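You operate a simulated robot arm through the tools that you are given. There is no shell and no other tool. Be economical: measure what you need, move in short steps, check, and stop when the job is done.

The job below is to be done with a simulated robot arm. You get a single attempt, and the scene is never put back.

## Task
Take the red tray and leave it in the brown large tray.

It is judged by the outcome, as a careful person would: the job done as asked, and still so three seconds after it is handed in. It fails if anything else is knocked over, pushed out of place, dropped, spilled or broken.

## Robot
A 7-joint arm with a two-finger parallel gripper, fixed in place. Base frame: the origin is at the foot of the arm, x ahead of it, y to its left, z up; the work surface is at about z = 0. Lengths are in mm, angles in rad, forces in N, time in s.
With the tool pointing down near the work surface it reaches from about 240 to 620 mm from the base axis. Its first joint turns from -1.152 to 1.152 rad. Payload 2.6 kg.
The tool frame sits at the grasp point between the pads (the TCP): z along the fingers, y along the line on which they close. The tips reach 30 mm beyond it. The gripper opens to 94 mm. The fingers are 28 mm wide and 10 mm thick; the gripper's body (50 by 96 mm) begins 55 mm behind the TCP.
Orientation is that of the tool frame in the base frame, as [roll, pitch, yaw] about the fixed x, y, z axes, in that order (R = Rz(yaw) Ry(pitch) Rx(roll)). With the fingers straight down and closing along the base's y, the tool's x points along the base's -x, its y along +y and its z along -z.

## Interface
- The arm moves only by the tool drive_tool. Its argument "moves" is a list of rows, each an object of numbers (a shift or turn left out is 0, a gripper value left out holds the last): "grip": the gripper command, from -1 (fully open) to 1 (shut), values between in proportion; "dx", "dy", "dz": the shift along the tool's x, y, z in units of 30 mm (1.0 is 30 mm); "wx", "wy", "wz": the turn, a rotation vector about the tool's x, y, z in units of 5 degrees (1.0 is 5 degrees). In form: [{"grip": .., "dx": .., "dy": .., "dz": .., "wx": .., "wy": .., "wz": ..}, ...]. A call has 1 to 12 rows; each row shifts and turns the commanded pose from where the row before left it, along the tool's axes as they then stand. A call with a number of a shift or a turn outside -1 to 1 is refused whole. Each row takes 0.2 s and may step no farther than 50 mm and 0.15 rad from the row before; otherwise, or with a gripper value out of range, the whole call is refused. Where a pose cannot be reached the arm comes as near as it can. A force on the tool above 40 N (or 10 N above the force at the start of the call, whichever is more), or a blocked arm, ends the call early, and 0.2 s more pass. Each finger travels about 72 mm/s and halts on what it meets, pressing with about 38 N; the grip force reading is that of the motor and also rises with nothing between the fingers. The clock runs only during rows and for 0.2 s after the last one: add rows that do not move to give the fingers time. It gives the time, the measured TCP pose, the force on the tool (base axes), the opening and the grip force at its end, in the units of the frame above (readings bear some noise).
- Cameras (640 x 400 px; columns grow to the right, rows downward): "scene" is fixed at [56.1, 464.8, 550.8]; the picture's right is [-0.41, -0.91, 0.00], its down [-0.62, 0.28, -0.73] and it looks along [0.66, -0.30, -0.68] (base axes); focal length 324 px, centre (320, 200). "wrist" rides on the gripper at [-37, 0, -58] in the tool frame; the picture's right is [0.00, -1.00, 0.00], its down [0.97, 0.00, -0.24] and it looks along [0.24, 0.00, 0.97] (tool axes); focal length 218 px, centre (320, 200). There is no depth. A picture from a camera that has moved, and an enlarged one, comes with that camera's place and axes in the base frame and with its lens.
- grab_frame(camera): a new picture of that camera. The clock stands still meanwhile.
- close_up(camera, box): a new picture of the part [left, top, right, bottom] of that camera's present view, enlarged. The clock stands still meanwhile.
- sign_off(): hands the job in; it is judged then, once.

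Go step by step. Nothing tells you positions but the pictures and the camera data: compare them with the known pose of the tool, close in by small moves and look again before you grip or let go. The budget is 90 turns and 36 pictures, counting those below and the enlarged ones. Unless the task says otherwise, let go and move clear before handing in, and close with one line.

The tools are called as a command line: name --argument value ..., lists and objects as JSON in quotes. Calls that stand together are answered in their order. drive_tool: Moves the arm, as the interface text tells. Its arguments: {"type":"object","properties":{"moves":{"type":"array"}},"required":["moves"]} The other tools are called the same way: grab_frame (camera) takes a picture; close_up (camera, box) takes an enlarged picture of a part of a camera's view; sign_off () hands the job in.

At the start:

```text
t: 0.0
position: [345.2, 93.6, 281.8]
ee_rot: [-3.141, 0.0, -3.141]
ft_force: [-0.1, 0.4, 0.0]
width: 93.9
grip_force: 0.1
```

scene: 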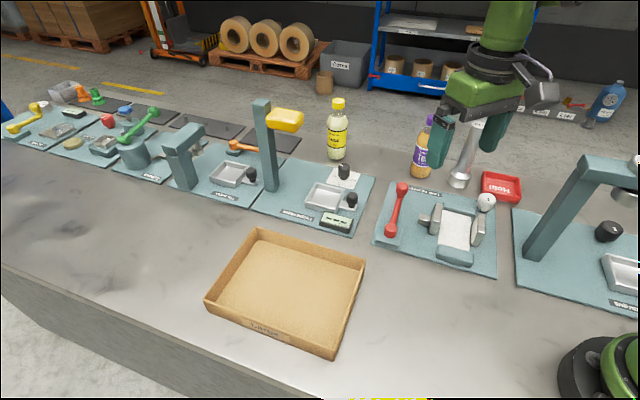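
wrist: 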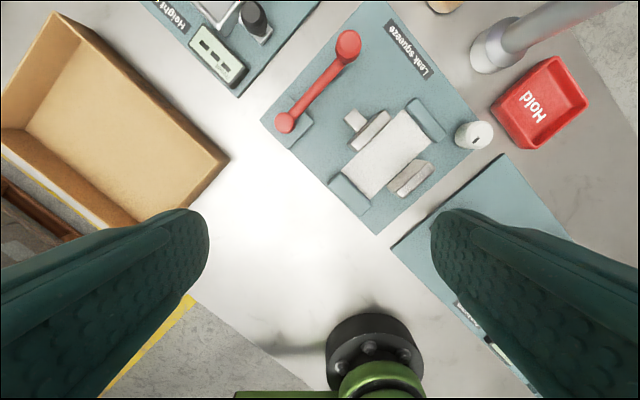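

The red "Hold" tray looks to be near (438, -217), and the brown tray near (384, 388). I'll zoom in on both before moving.

close_up --camera "wrist" --box '[440, 0, 640, 180]'

close_up --camera "scene" --box '[400, 110, 580, 250]'

```text
2.22 times, centred on (540, 90) of wrist
camera zoom: at [380.8, 94.1, 338.4], right [0.0, -1.0, 0.0], down [-0.97, 0.0, 0.24], along [-0.24, 0.0, -0.97], focal length 485 px, centre (-169, 444)
```

zoom: 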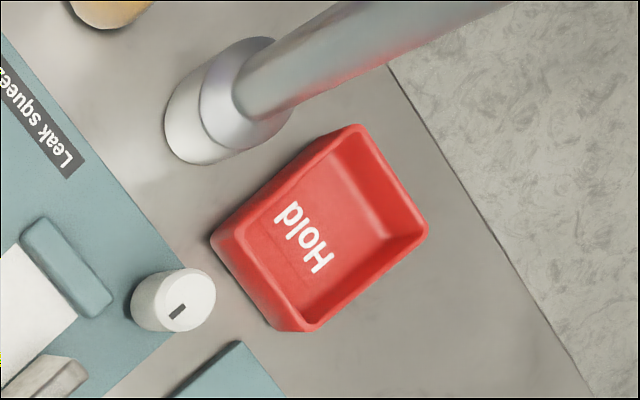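

```text
2.86 times, centred on (490, 180) of scene
camera zoom: at [56.1, 464.8, 550.8], right [-0.41, -0.91, 0.0], down [-0.62, 0.28, -0.73], along [0.66, -0.3, -0.68], focal length 925 px, centre (-166, 257)
```

zoom: 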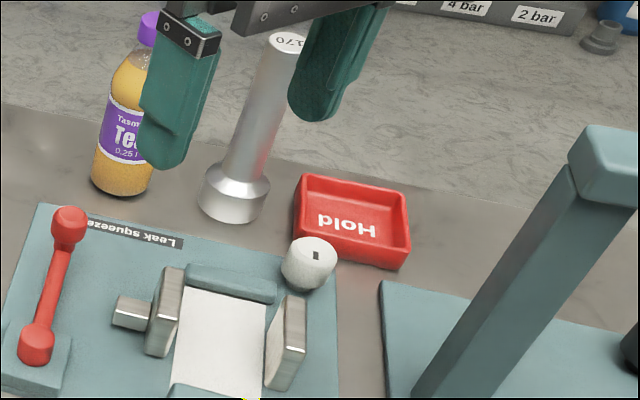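

The tray is turned about 45° and has a tall post and a knob beside it. I'll stay at this height, move over it and look straight down.

drive_tool --moves '[{"grip": -1, "dx": -0.25, "dy": -0.93}, {"dx": -0.25, "dy": -0.93}, {"dx": -0.25, "dy": -0.93}, {"dx": -0.25, "dy": -0.93}, {"dx": -0.25, "dy": -0.93}, {"dx": -0.25, "dy": -0.93}, {"dx": -0.25, "dy": -0.93}, {"dx": -0.25, "dy": -0.93}, {"dx": -0.25, "dy": -0.93}, {"dx": -0.25, "dy": -0.93}, {"dx": -0.25, "dy": -0.93}, {}]'

grab_frame --camera "wrist"

grab_frame --camera "scene"

```text
t: 2.6
position: [426.1, -211.3, 283.7]
ee_rot: [-3.141, 0.0, 3.141]
ft_force: [-0.1, 0.4, -0.1]
width: 94.0
grip_force: 0.0
```

```text
31 pictures are left
camera wrist: at [462.9, -212.1, 340.2], right [0.0, -1.0, 0.0], down [-0.97, 0.0, 0.24], along [-0.24, 0.0, -0.97], focal length 218 px, centre (320, 200)
```

wrist: 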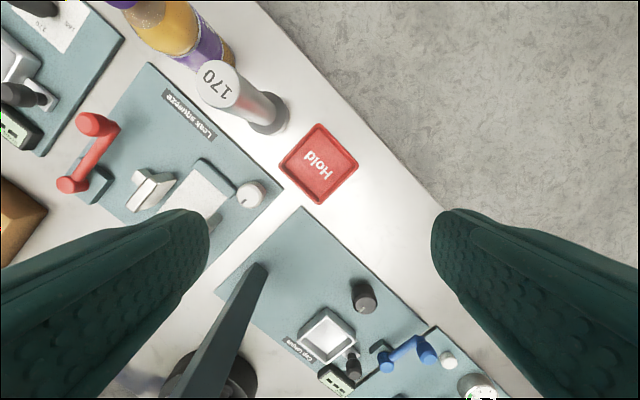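

```text
30 pictures are left
```

scene: 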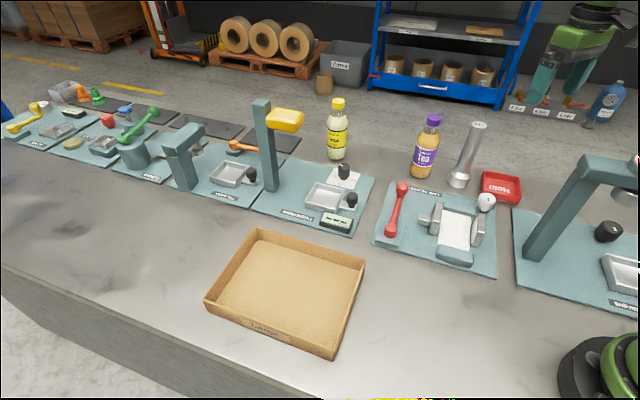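

close_up --camera "wrist" --box '[240, 90, 400, 230]'

```text
2.86 times, centred on (320, 160) of wrist
camera zoom: at [462.9, -212.1, 340.2], right [0.0, -1.0, 0.0], down [-0.97, 0.0, 0.24], along [-0.24, 0.0, -0.97], focal length 624 px, centre (320, 314)
```

zoom: 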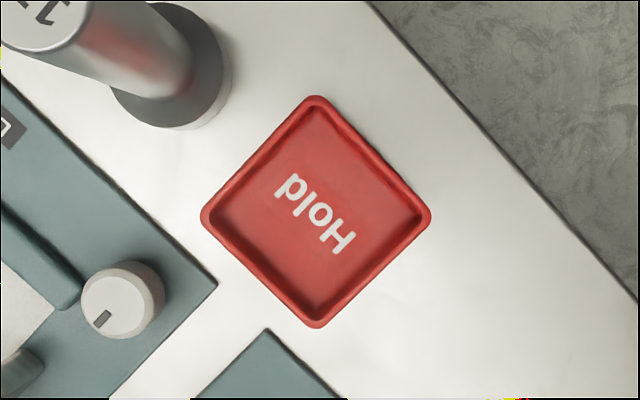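

The tray is a square of about 84 mm with its centre near (435, -210), and its sides lie at 45°. I'll turn the tool -45° so the fingers close on the two sides clear of the post, and come down part of the way.

drive_tool --moves '[{"grip": -1, "dx": -0.28, "dy": 0.04}, {"wz": -1}, {"wz": -1}, {"wz": -1}, {"wz": -1}, {"wz": -1}, {"wz": -1}, {"wz": -1}, {"wz": -1}, {"wz": -1}, {"dz": 1}, {"dz": 1}]'

drive_tool --moves '[{"dz": 0.7}, {}]'

grab_frame --camera "wrist"

grab_frame --camera "scene"

```text
t: 5.2
position: [435.7, -209.2, 221.5]
ee_rot: [-3.141, 0.0, -2.357]
ft_force: [-0.4, 0.4, 0.2]
width: 94.0
grip_force: 0.1
```

```text
t: 5.8
position: [435.3, -210.4, 201.2]
ee_rot: [3.141, 0.0, -2.356]
ft_force: [0.3, -0.7, -0.3]
width: 94.0
grip_force: 0.0
```

```text
28 pictures are left
camera wrist: at [461.4, -185.0, 256.7], right [0.71, -0.71, 0.0], down [-0.69, -0.69, 0.24], along [-0.17, -0.17, -0.97], focal length 218 px, centre (320, 200)
```

wrist: 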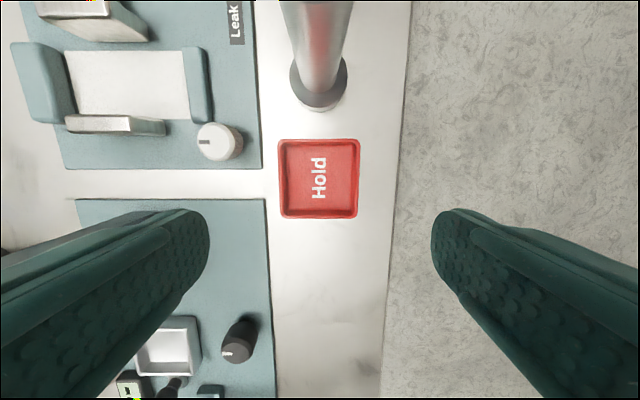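

```text
27 pictures are left
```

scene: 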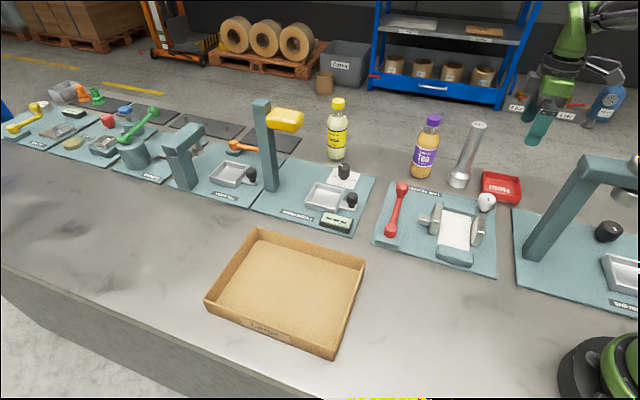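

close_up --camera "wrist" --box '[260, 120, 380, 240]'

close_up --camera "scene" --box '[460, 155, 540, 215]'

```text
3.33 times, centred on (320, 180) of wrist
camera zoom: at [461.4, -185.0, 256.7], right [0.71, -0.71, 0.0], down [-0.69, -0.69, 0.24], along [-0.17, -0.17, -0.97], focal length 728 px, centre (320, 267)
```

zoom: 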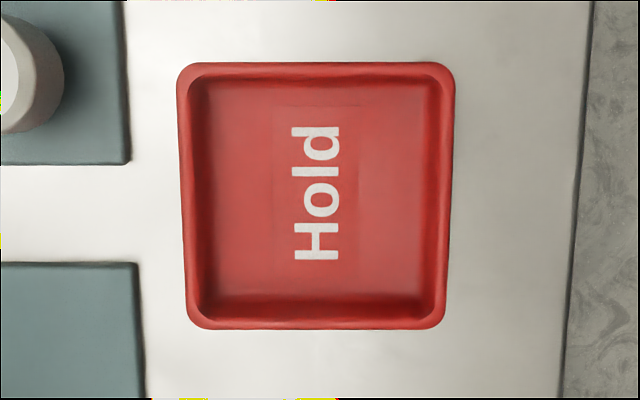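

```text
6.67 times, centred on (500, 185) of scene
camera zoom: at [56.1, 464.8, 550.8], right [-0.41, -0.91, 0.0], down [-0.62, 0.28, -0.73], along [0.66, -0.3, -0.68], focal length 2159 px, centre (-880, 300)
```

zoom: 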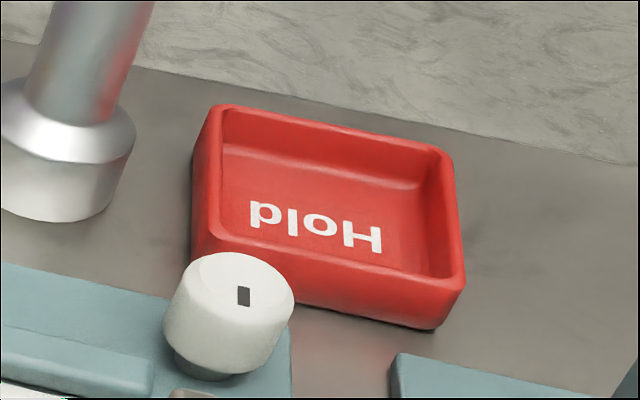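

The tray measures about 86.5 mm square with its rim at z of about 24. It is lined up in yaw and off by only about 1 mm sideways. I'll correct that, come down to just above it and check again.

drive_tool --moves '[{"grip": -1, "dy": 0.035, "dz": 0.9}, {"dz": 0.9}, {"dz": 0.9}, {"dz": 0.9}, {}, {}]'

grab_frame --camera "wrist"

close_up --camera "scene" --box '[430, 60, 640, 230]'

```text
t: 7.2
position: [434.6, -211.4, 92.1]
ee_rot: [-3.14, -0.001, -2.356]
ft_force: [-0.2, 0.2, 0.9]
width: 93.9
grip_force: 0.1
```

```text
24 pictures are left
camera wrist: at [460.8, -186.0, 148.1], right [0.71, -0.71, 0.0], down [-0.69, -0.69, 0.24], along [-0.17, -0.17, -0.97], focal length 218 px, centre (320, 200)
```

wrist: 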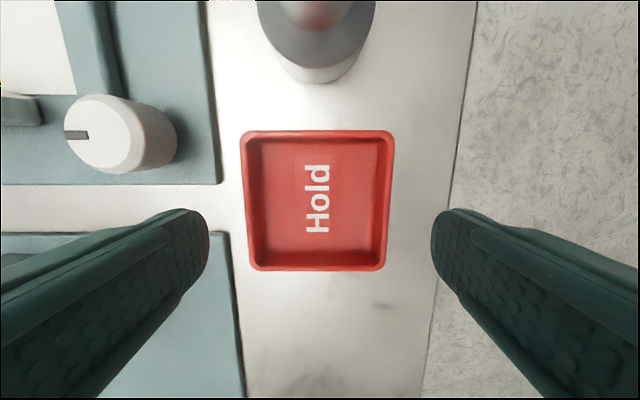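

```text
2.35 times, centred on (535, 145) of scene
camera zoom: at [56.1, 464.8, 550.8], right [-0.41, -0.91, 0.0], down [-0.62, 0.28, -0.73], along [0.66, -0.3, -0.68], focal length 762 px, centre (-186, 329)
```

zoom: 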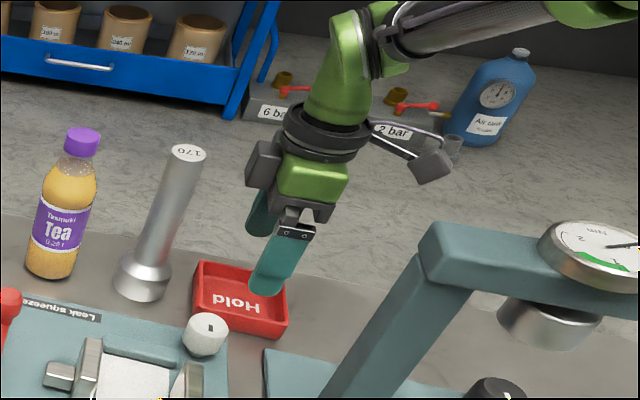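

The fingers straddle the tray with about 1 mm of offset left, and the left finger clears the plates. I'll correct that and lower until the fingertips are just above the table.

drive_tool --moves '[{"grip": -1, "dy": 0.035, "dz": 0.4}, {"dz": 0.4}, {"dz": 0.3}, {"dz": 0.3}, {"dz": 0.2}, {"dz": 0.2}, {}]'

grab_frame --camera "wrist"

```text
t: 8.8
position: [433.2, -209.7, 39.3]
ee_rot: [3.14, 0.001, -2.355]
ft_force: [0.4, 1.2, -0.3]
width: 94.0
grip_force: 0.1
```

```text
22 pictures are left
camera wrist: at [459.2, -183.7, 95.4], right [0.71, -0.71, 0.0], down [-0.69, -0.69, 0.24], along [-0.17, -0.17, -0.97], focal length 218 px, centre (320, 200)
```

wrist: 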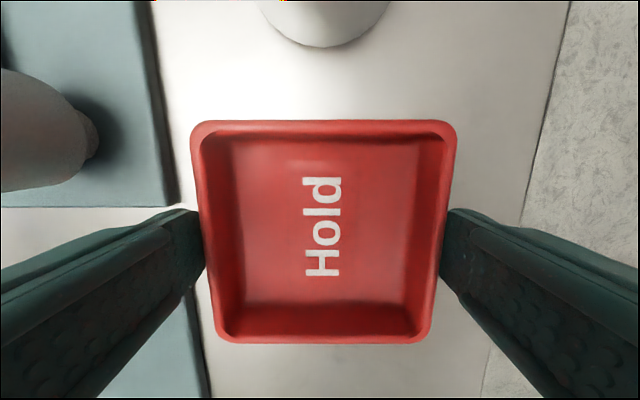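

No contact, and the fingers are on either side of the tray. I'll go down 3 mm more and close.

drive_tool --moves '[{"grip": -1, "dz": 0.1}, {"grip": 1}, {"grip": 1}, {"grip": 1}]'

```text
t: 9.8
position: [433.0, -208.8, 36.0]
ee_rot: [3.141, 0.0, -2.357]
ft_force: [0.4, 0.0, 1.3]
width: 87.4
grip_force: 38.0
```

Gripped at 87.4 mm wide with 38 N. Lifting straight up.

drive_tool --moves '[{"grip": 1, "dz": -0.3}, {"dz": -0.6}, {"dz": -0.8}, {"dz": -0.8}, {"dz": -0.8}, {"dz": -0.8}, {"dz": -0.8}, {"dz": -0.8}, {"dz": -0.8}, {"dz": -0.8}, {"dz": -0.5}, {}]'

grab_frame --camera "scene"

close_up --camera "scene" --box '[190, 210, 390, 370]'

```text
t: 12.4
position: [433.5, -209.1, 270.1]
ee_rot: [3.14, 0.0, -2.357]
ft_force: [-0.4, 0.3, -4.2]
width: 87.7
grip_force: 38.1
```

```text
21 pictures are left
```

scene: 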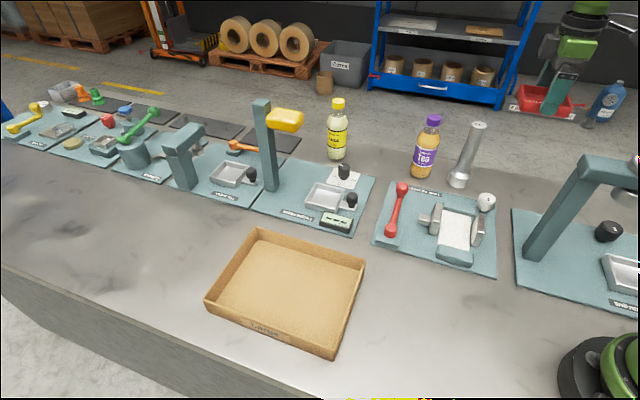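

```text
2.50 times, centred on (290, 290) of scene
camera zoom: at [56.1, 464.8, 550.8], right [-0.41, -0.91, 0.0], down [-0.62, 0.28, -0.73], along [0.66, -0.3, -0.68], focal length 810 px, centre (395, -25)
```

zoom: 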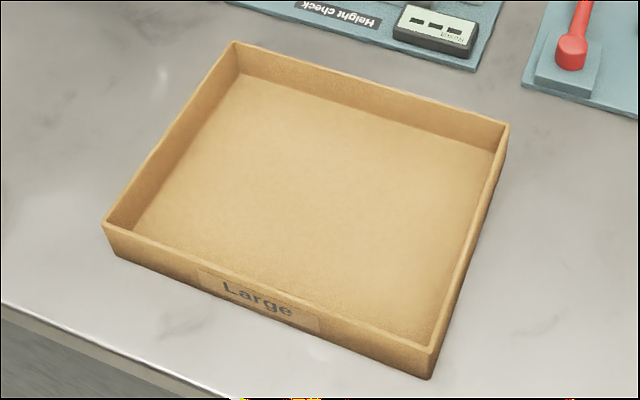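

The tray is held level. The brown tray is empty, lies at the same 45° angle, has its centre near (387, 378), and is about 240 by 184 mm. I'll carry the red tray across at this height.

drive_tool --moves '[{"grip": 1, "dx": -0.6375, "dy": 0.746}, {"dx": -0.6375, "dy": 0.746}, {"dx": -0.6375, "dy": 0.746}, {"dx": -0.6375, "dy": 0.746}, {"dx": -0.6375, "dy": 0.746}, {"dx": -0.6375, "dy": 0.746}, {"dx": -0.6375, "dy": 0.746}, {"dx": -0.6375, "dy": 0.746}, {"dx": -0.6375, "dy": 0.746}, {"dx": -0.6375, "dy": 0.746}]'

drive_tool --moves '[{"grip": 1, "dx": -0.6375, "dy": 0.746}, {"dx": -0.6375, "dy": 0.746}, {"dx": -0.6375, "dy": 0.746}, {"dx": -0.6375, "dy": 0.746}, {"dx": -0.6375, "dy": 0.746}, {"dx": -0.6375, "dy": 0.746}, {"dx": -0.6375, "dy": 0.746}, {"dx": -0.6375, "dy": 0.746}, {"dx": -0.6375, "dy": 0.746}, {"dx": -0.6375, "dy": 0.746}, {}]'

grab_frame --camera "wrist"

grab_frame --camera "scene"

```text
t: 14.6
position: [409.4, 83.1, 270.2]
ee_rot: [3.141, 0.001, -2.357]
ft_force: [-0.4, 0.2, -3.1]
width: 87.8
grip_force: 38.1
```

```text
t: 17.0
position: [387.3, 379.9, 269.2]
ee_rot: [-3.14, 0.0, -2.356]
ft_force: [-0.4, 0.1, -2.6]
width: 87.8
grip_force: 38.2
```

```text
19 pictures are left
camera wrist: at [412.8, 403.6, 326.9], right [0.71, -0.71, 0.0], down [-0.69, -0.69, 0.24], along [-0.17, -0.17, -0.97], focal length 218 px, centre (320, 200)
```

wrist: 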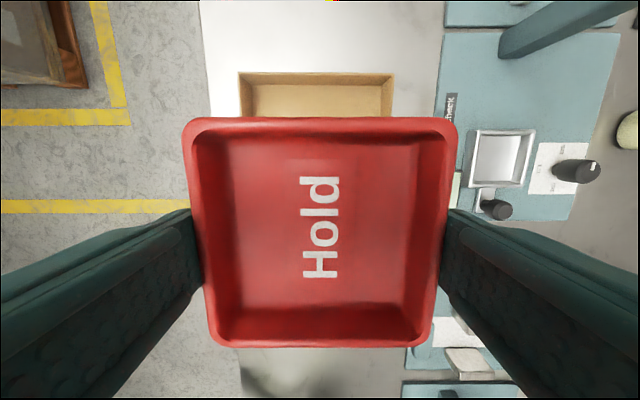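

```text
18 pictures are left
```

scene: 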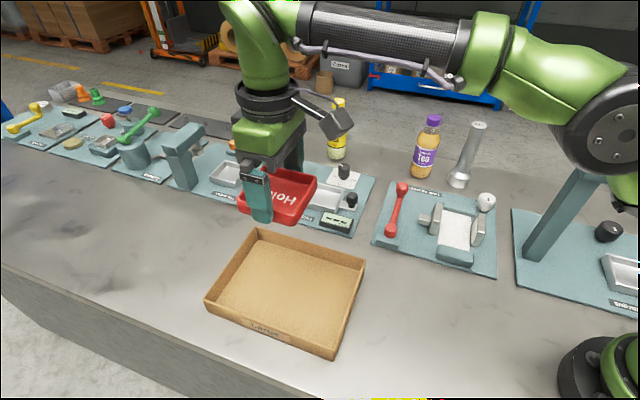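

The wrist view puts the brown tray's centre about 4 mm further along tool +y. I'll correct that and lower to z of about 90, then look.

drive_tool --moves '[{"grip": 1, "dy": 0.14, "dz": 0.6}, {"dz": 0.8}, {"dz": 0.8}, {"dz": 0.8}, {"dz": 0.8}, {"dz": 0.8}, {"dz": 0.8}, {"dz": 0.5}, {}]'

grab_frame --camera "wrist"

close_up --camera "scene" --box '[180, 180, 400, 370]'

```text
t: 19.0
position: [384.3, 381.1, 92.4]
ee_rot: [-3.141, -0.002, -2.357]
ft_force: [0.1, -1.2, -3.7]
width: 87.6
grip_force: 38.1
```

```text
17 pictures are left
camera wrist: at [410.0, 406.7, 149.4], right [0.71, -0.71, 0.0], down [-0.69, -0.69, 0.24], along [-0.17, -0.17, -0.97], focal length 218 px, centre (320, 200)
```

wrist: 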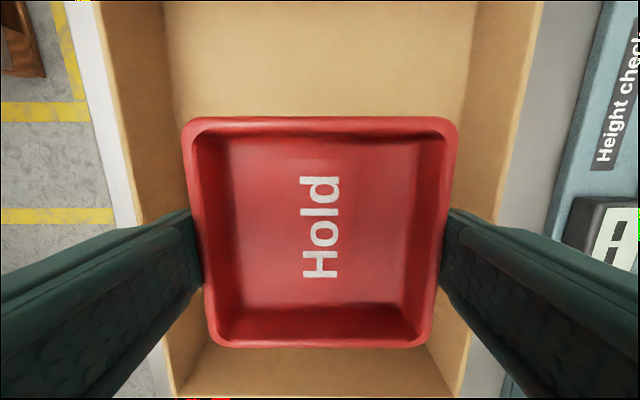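

```text
2.11 times, centred on (290, 275) of scene
camera zoom: at [56.1, 464.9, 550.7], right [-0.41, -0.91, 0.0], down [-0.62, 0.28, -0.73], along [0.66, -0.3, -0.68], focal length 682 px, centre (383, 42)
```

zoom: 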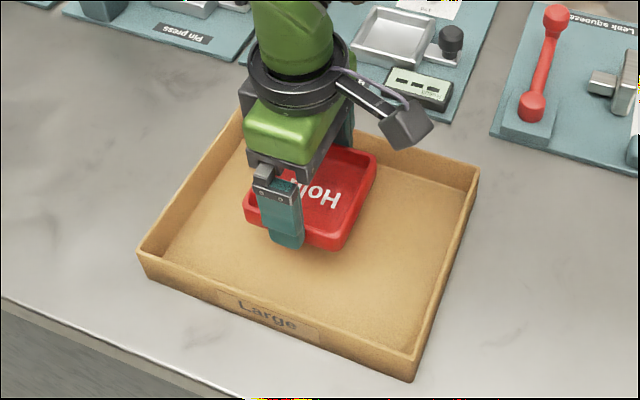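

The tray is centred inside the walls. I'll lower it to just above the floor.

drive_tool --moves '[{"grip": 1, "dz": 0.5}, {"dz": 0.5}, {"dz": 0.3}, {"dz": 0.2}, {}]'

```text
t: 20.2
position: [383.7, 381.5, 46.8]
ee_rot: [-3.141, 0.0, -2.357]
ft_force: [-0.2, 0.7, -3.1]
width: 87.5
grip_force: 38.3
```

drive_tool --moves '[{"grip": 1, "dz": 0.07}, {"dz": 0.05}, {}]'

```text
t: 21.0
position: [383.9, 380.2, 42.9]
ee_rot: [-3.141, 0.0, -2.355]
ft_force: [0.4, 0.2, -3.7]
width: 87.8
grip_force: 38.4
```

No floor contact yet at z of about 43, so I'll go down in 1.2 mm steps.

drive_tool --moves '[{"grip": 1, "dz": 0.04}, {"dz": 0.04}, {}]'

```text
t: 21.8
position: [383.5, 380.2, 41.0]
ee_rot: [3.141, 0.0, -2.356]
ft_force: [-0.3, -0.4, -1.7]
width: 87.8
grip_force: 37.8
```

The load is starting to come off the tool, so the tray is touching the floor. I'll go down a hair more and release.

drive_tool --moves '[{"grip": 1, "dz": 0.025}, {}, {"grip": -1}, {"grip": -1}, {"grip": -1}]'

grab_frame --camera "wrist"

```text
t: 23.0
position: [384.0, 381.4, 40.0]
ee_rot: [-3.141, 0.002, -2.357]
ft_force: [0.0, 0.2, 0.1]
width: 94.1
grip_force: 0.0
```

```text
15 pictures are left
camera wrist: at [409.9, 405.8, 97.3], right [0.71, -0.71, 0.0], down [-0.69, -0.69, 0.24], along [-0.17, -0.17, -0.97], focal length 218 px, centre (320, 200)
```

wrist: 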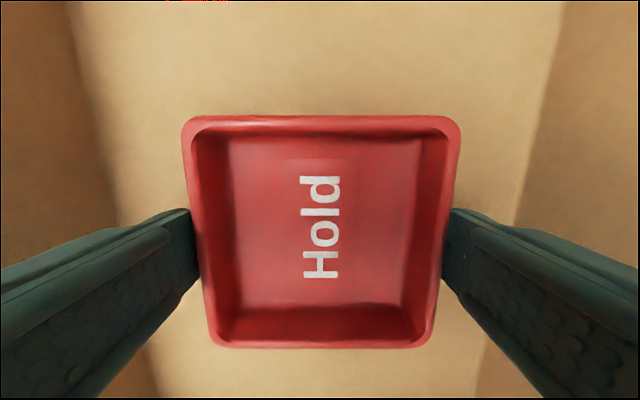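

The tray is released and resting on the floor of the brown tray. I'll lift straight up, slowly at first.

drive_tool --moves '[{"grip": -1, "dz": -0.2}, {"dz": -0.3}, {"dz": -0.5}, {"dz": -0.8}, {"dz": -0.8}, {"dz": -0.8}, {"dz": -0.8}, {"dz": -0.8}, {}]'

grab_frame --camera "scene"

grab_frame --camera "wrist"

```text
t: 25.0
position: [382.4, 380.5, 189.5]
ee_rot: [-3.141, -0.001, -2.358]
ft_force: [1.3, 0.7, 0.0]
width: 93.9
grip_force: 0.0
```

```text
14 pictures are left
```

scene: 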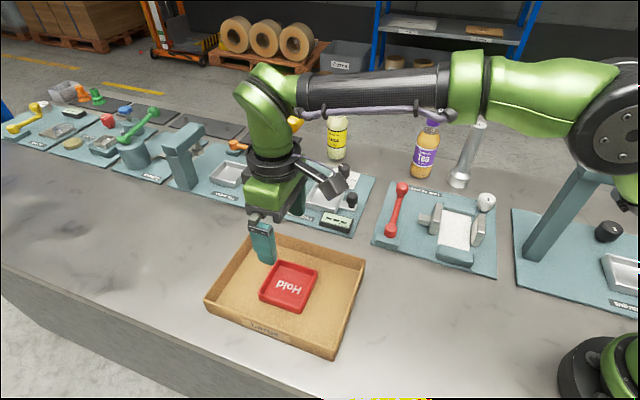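

```text
13 pictures are left
camera wrist: at [408.6, 406.1, 247.4], right [0.71, -0.71, 0.0], down [-0.69, -0.69, 0.24], along [-0.17, -0.17, -0.97], focal length 218 px, centre (320, 200)
```

wrist: 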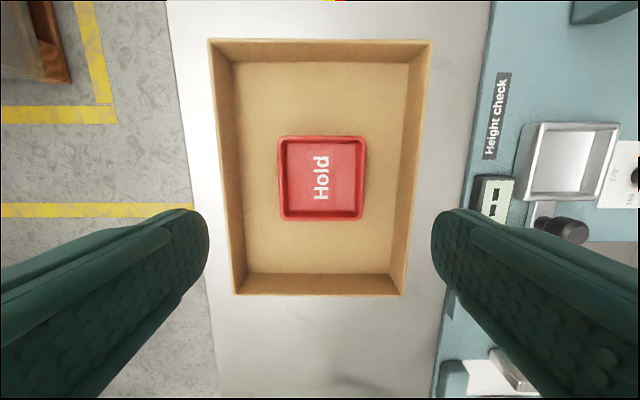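

The red tray lies flat in the middle of the brown tray, the gripper is clear, and nothing else has moved. Handing in.

sign_off

```text
The job is handed in.
```

The red tray is resting flat in the brown large tray, the gripper is clear of it, and nothing else was disturbed.
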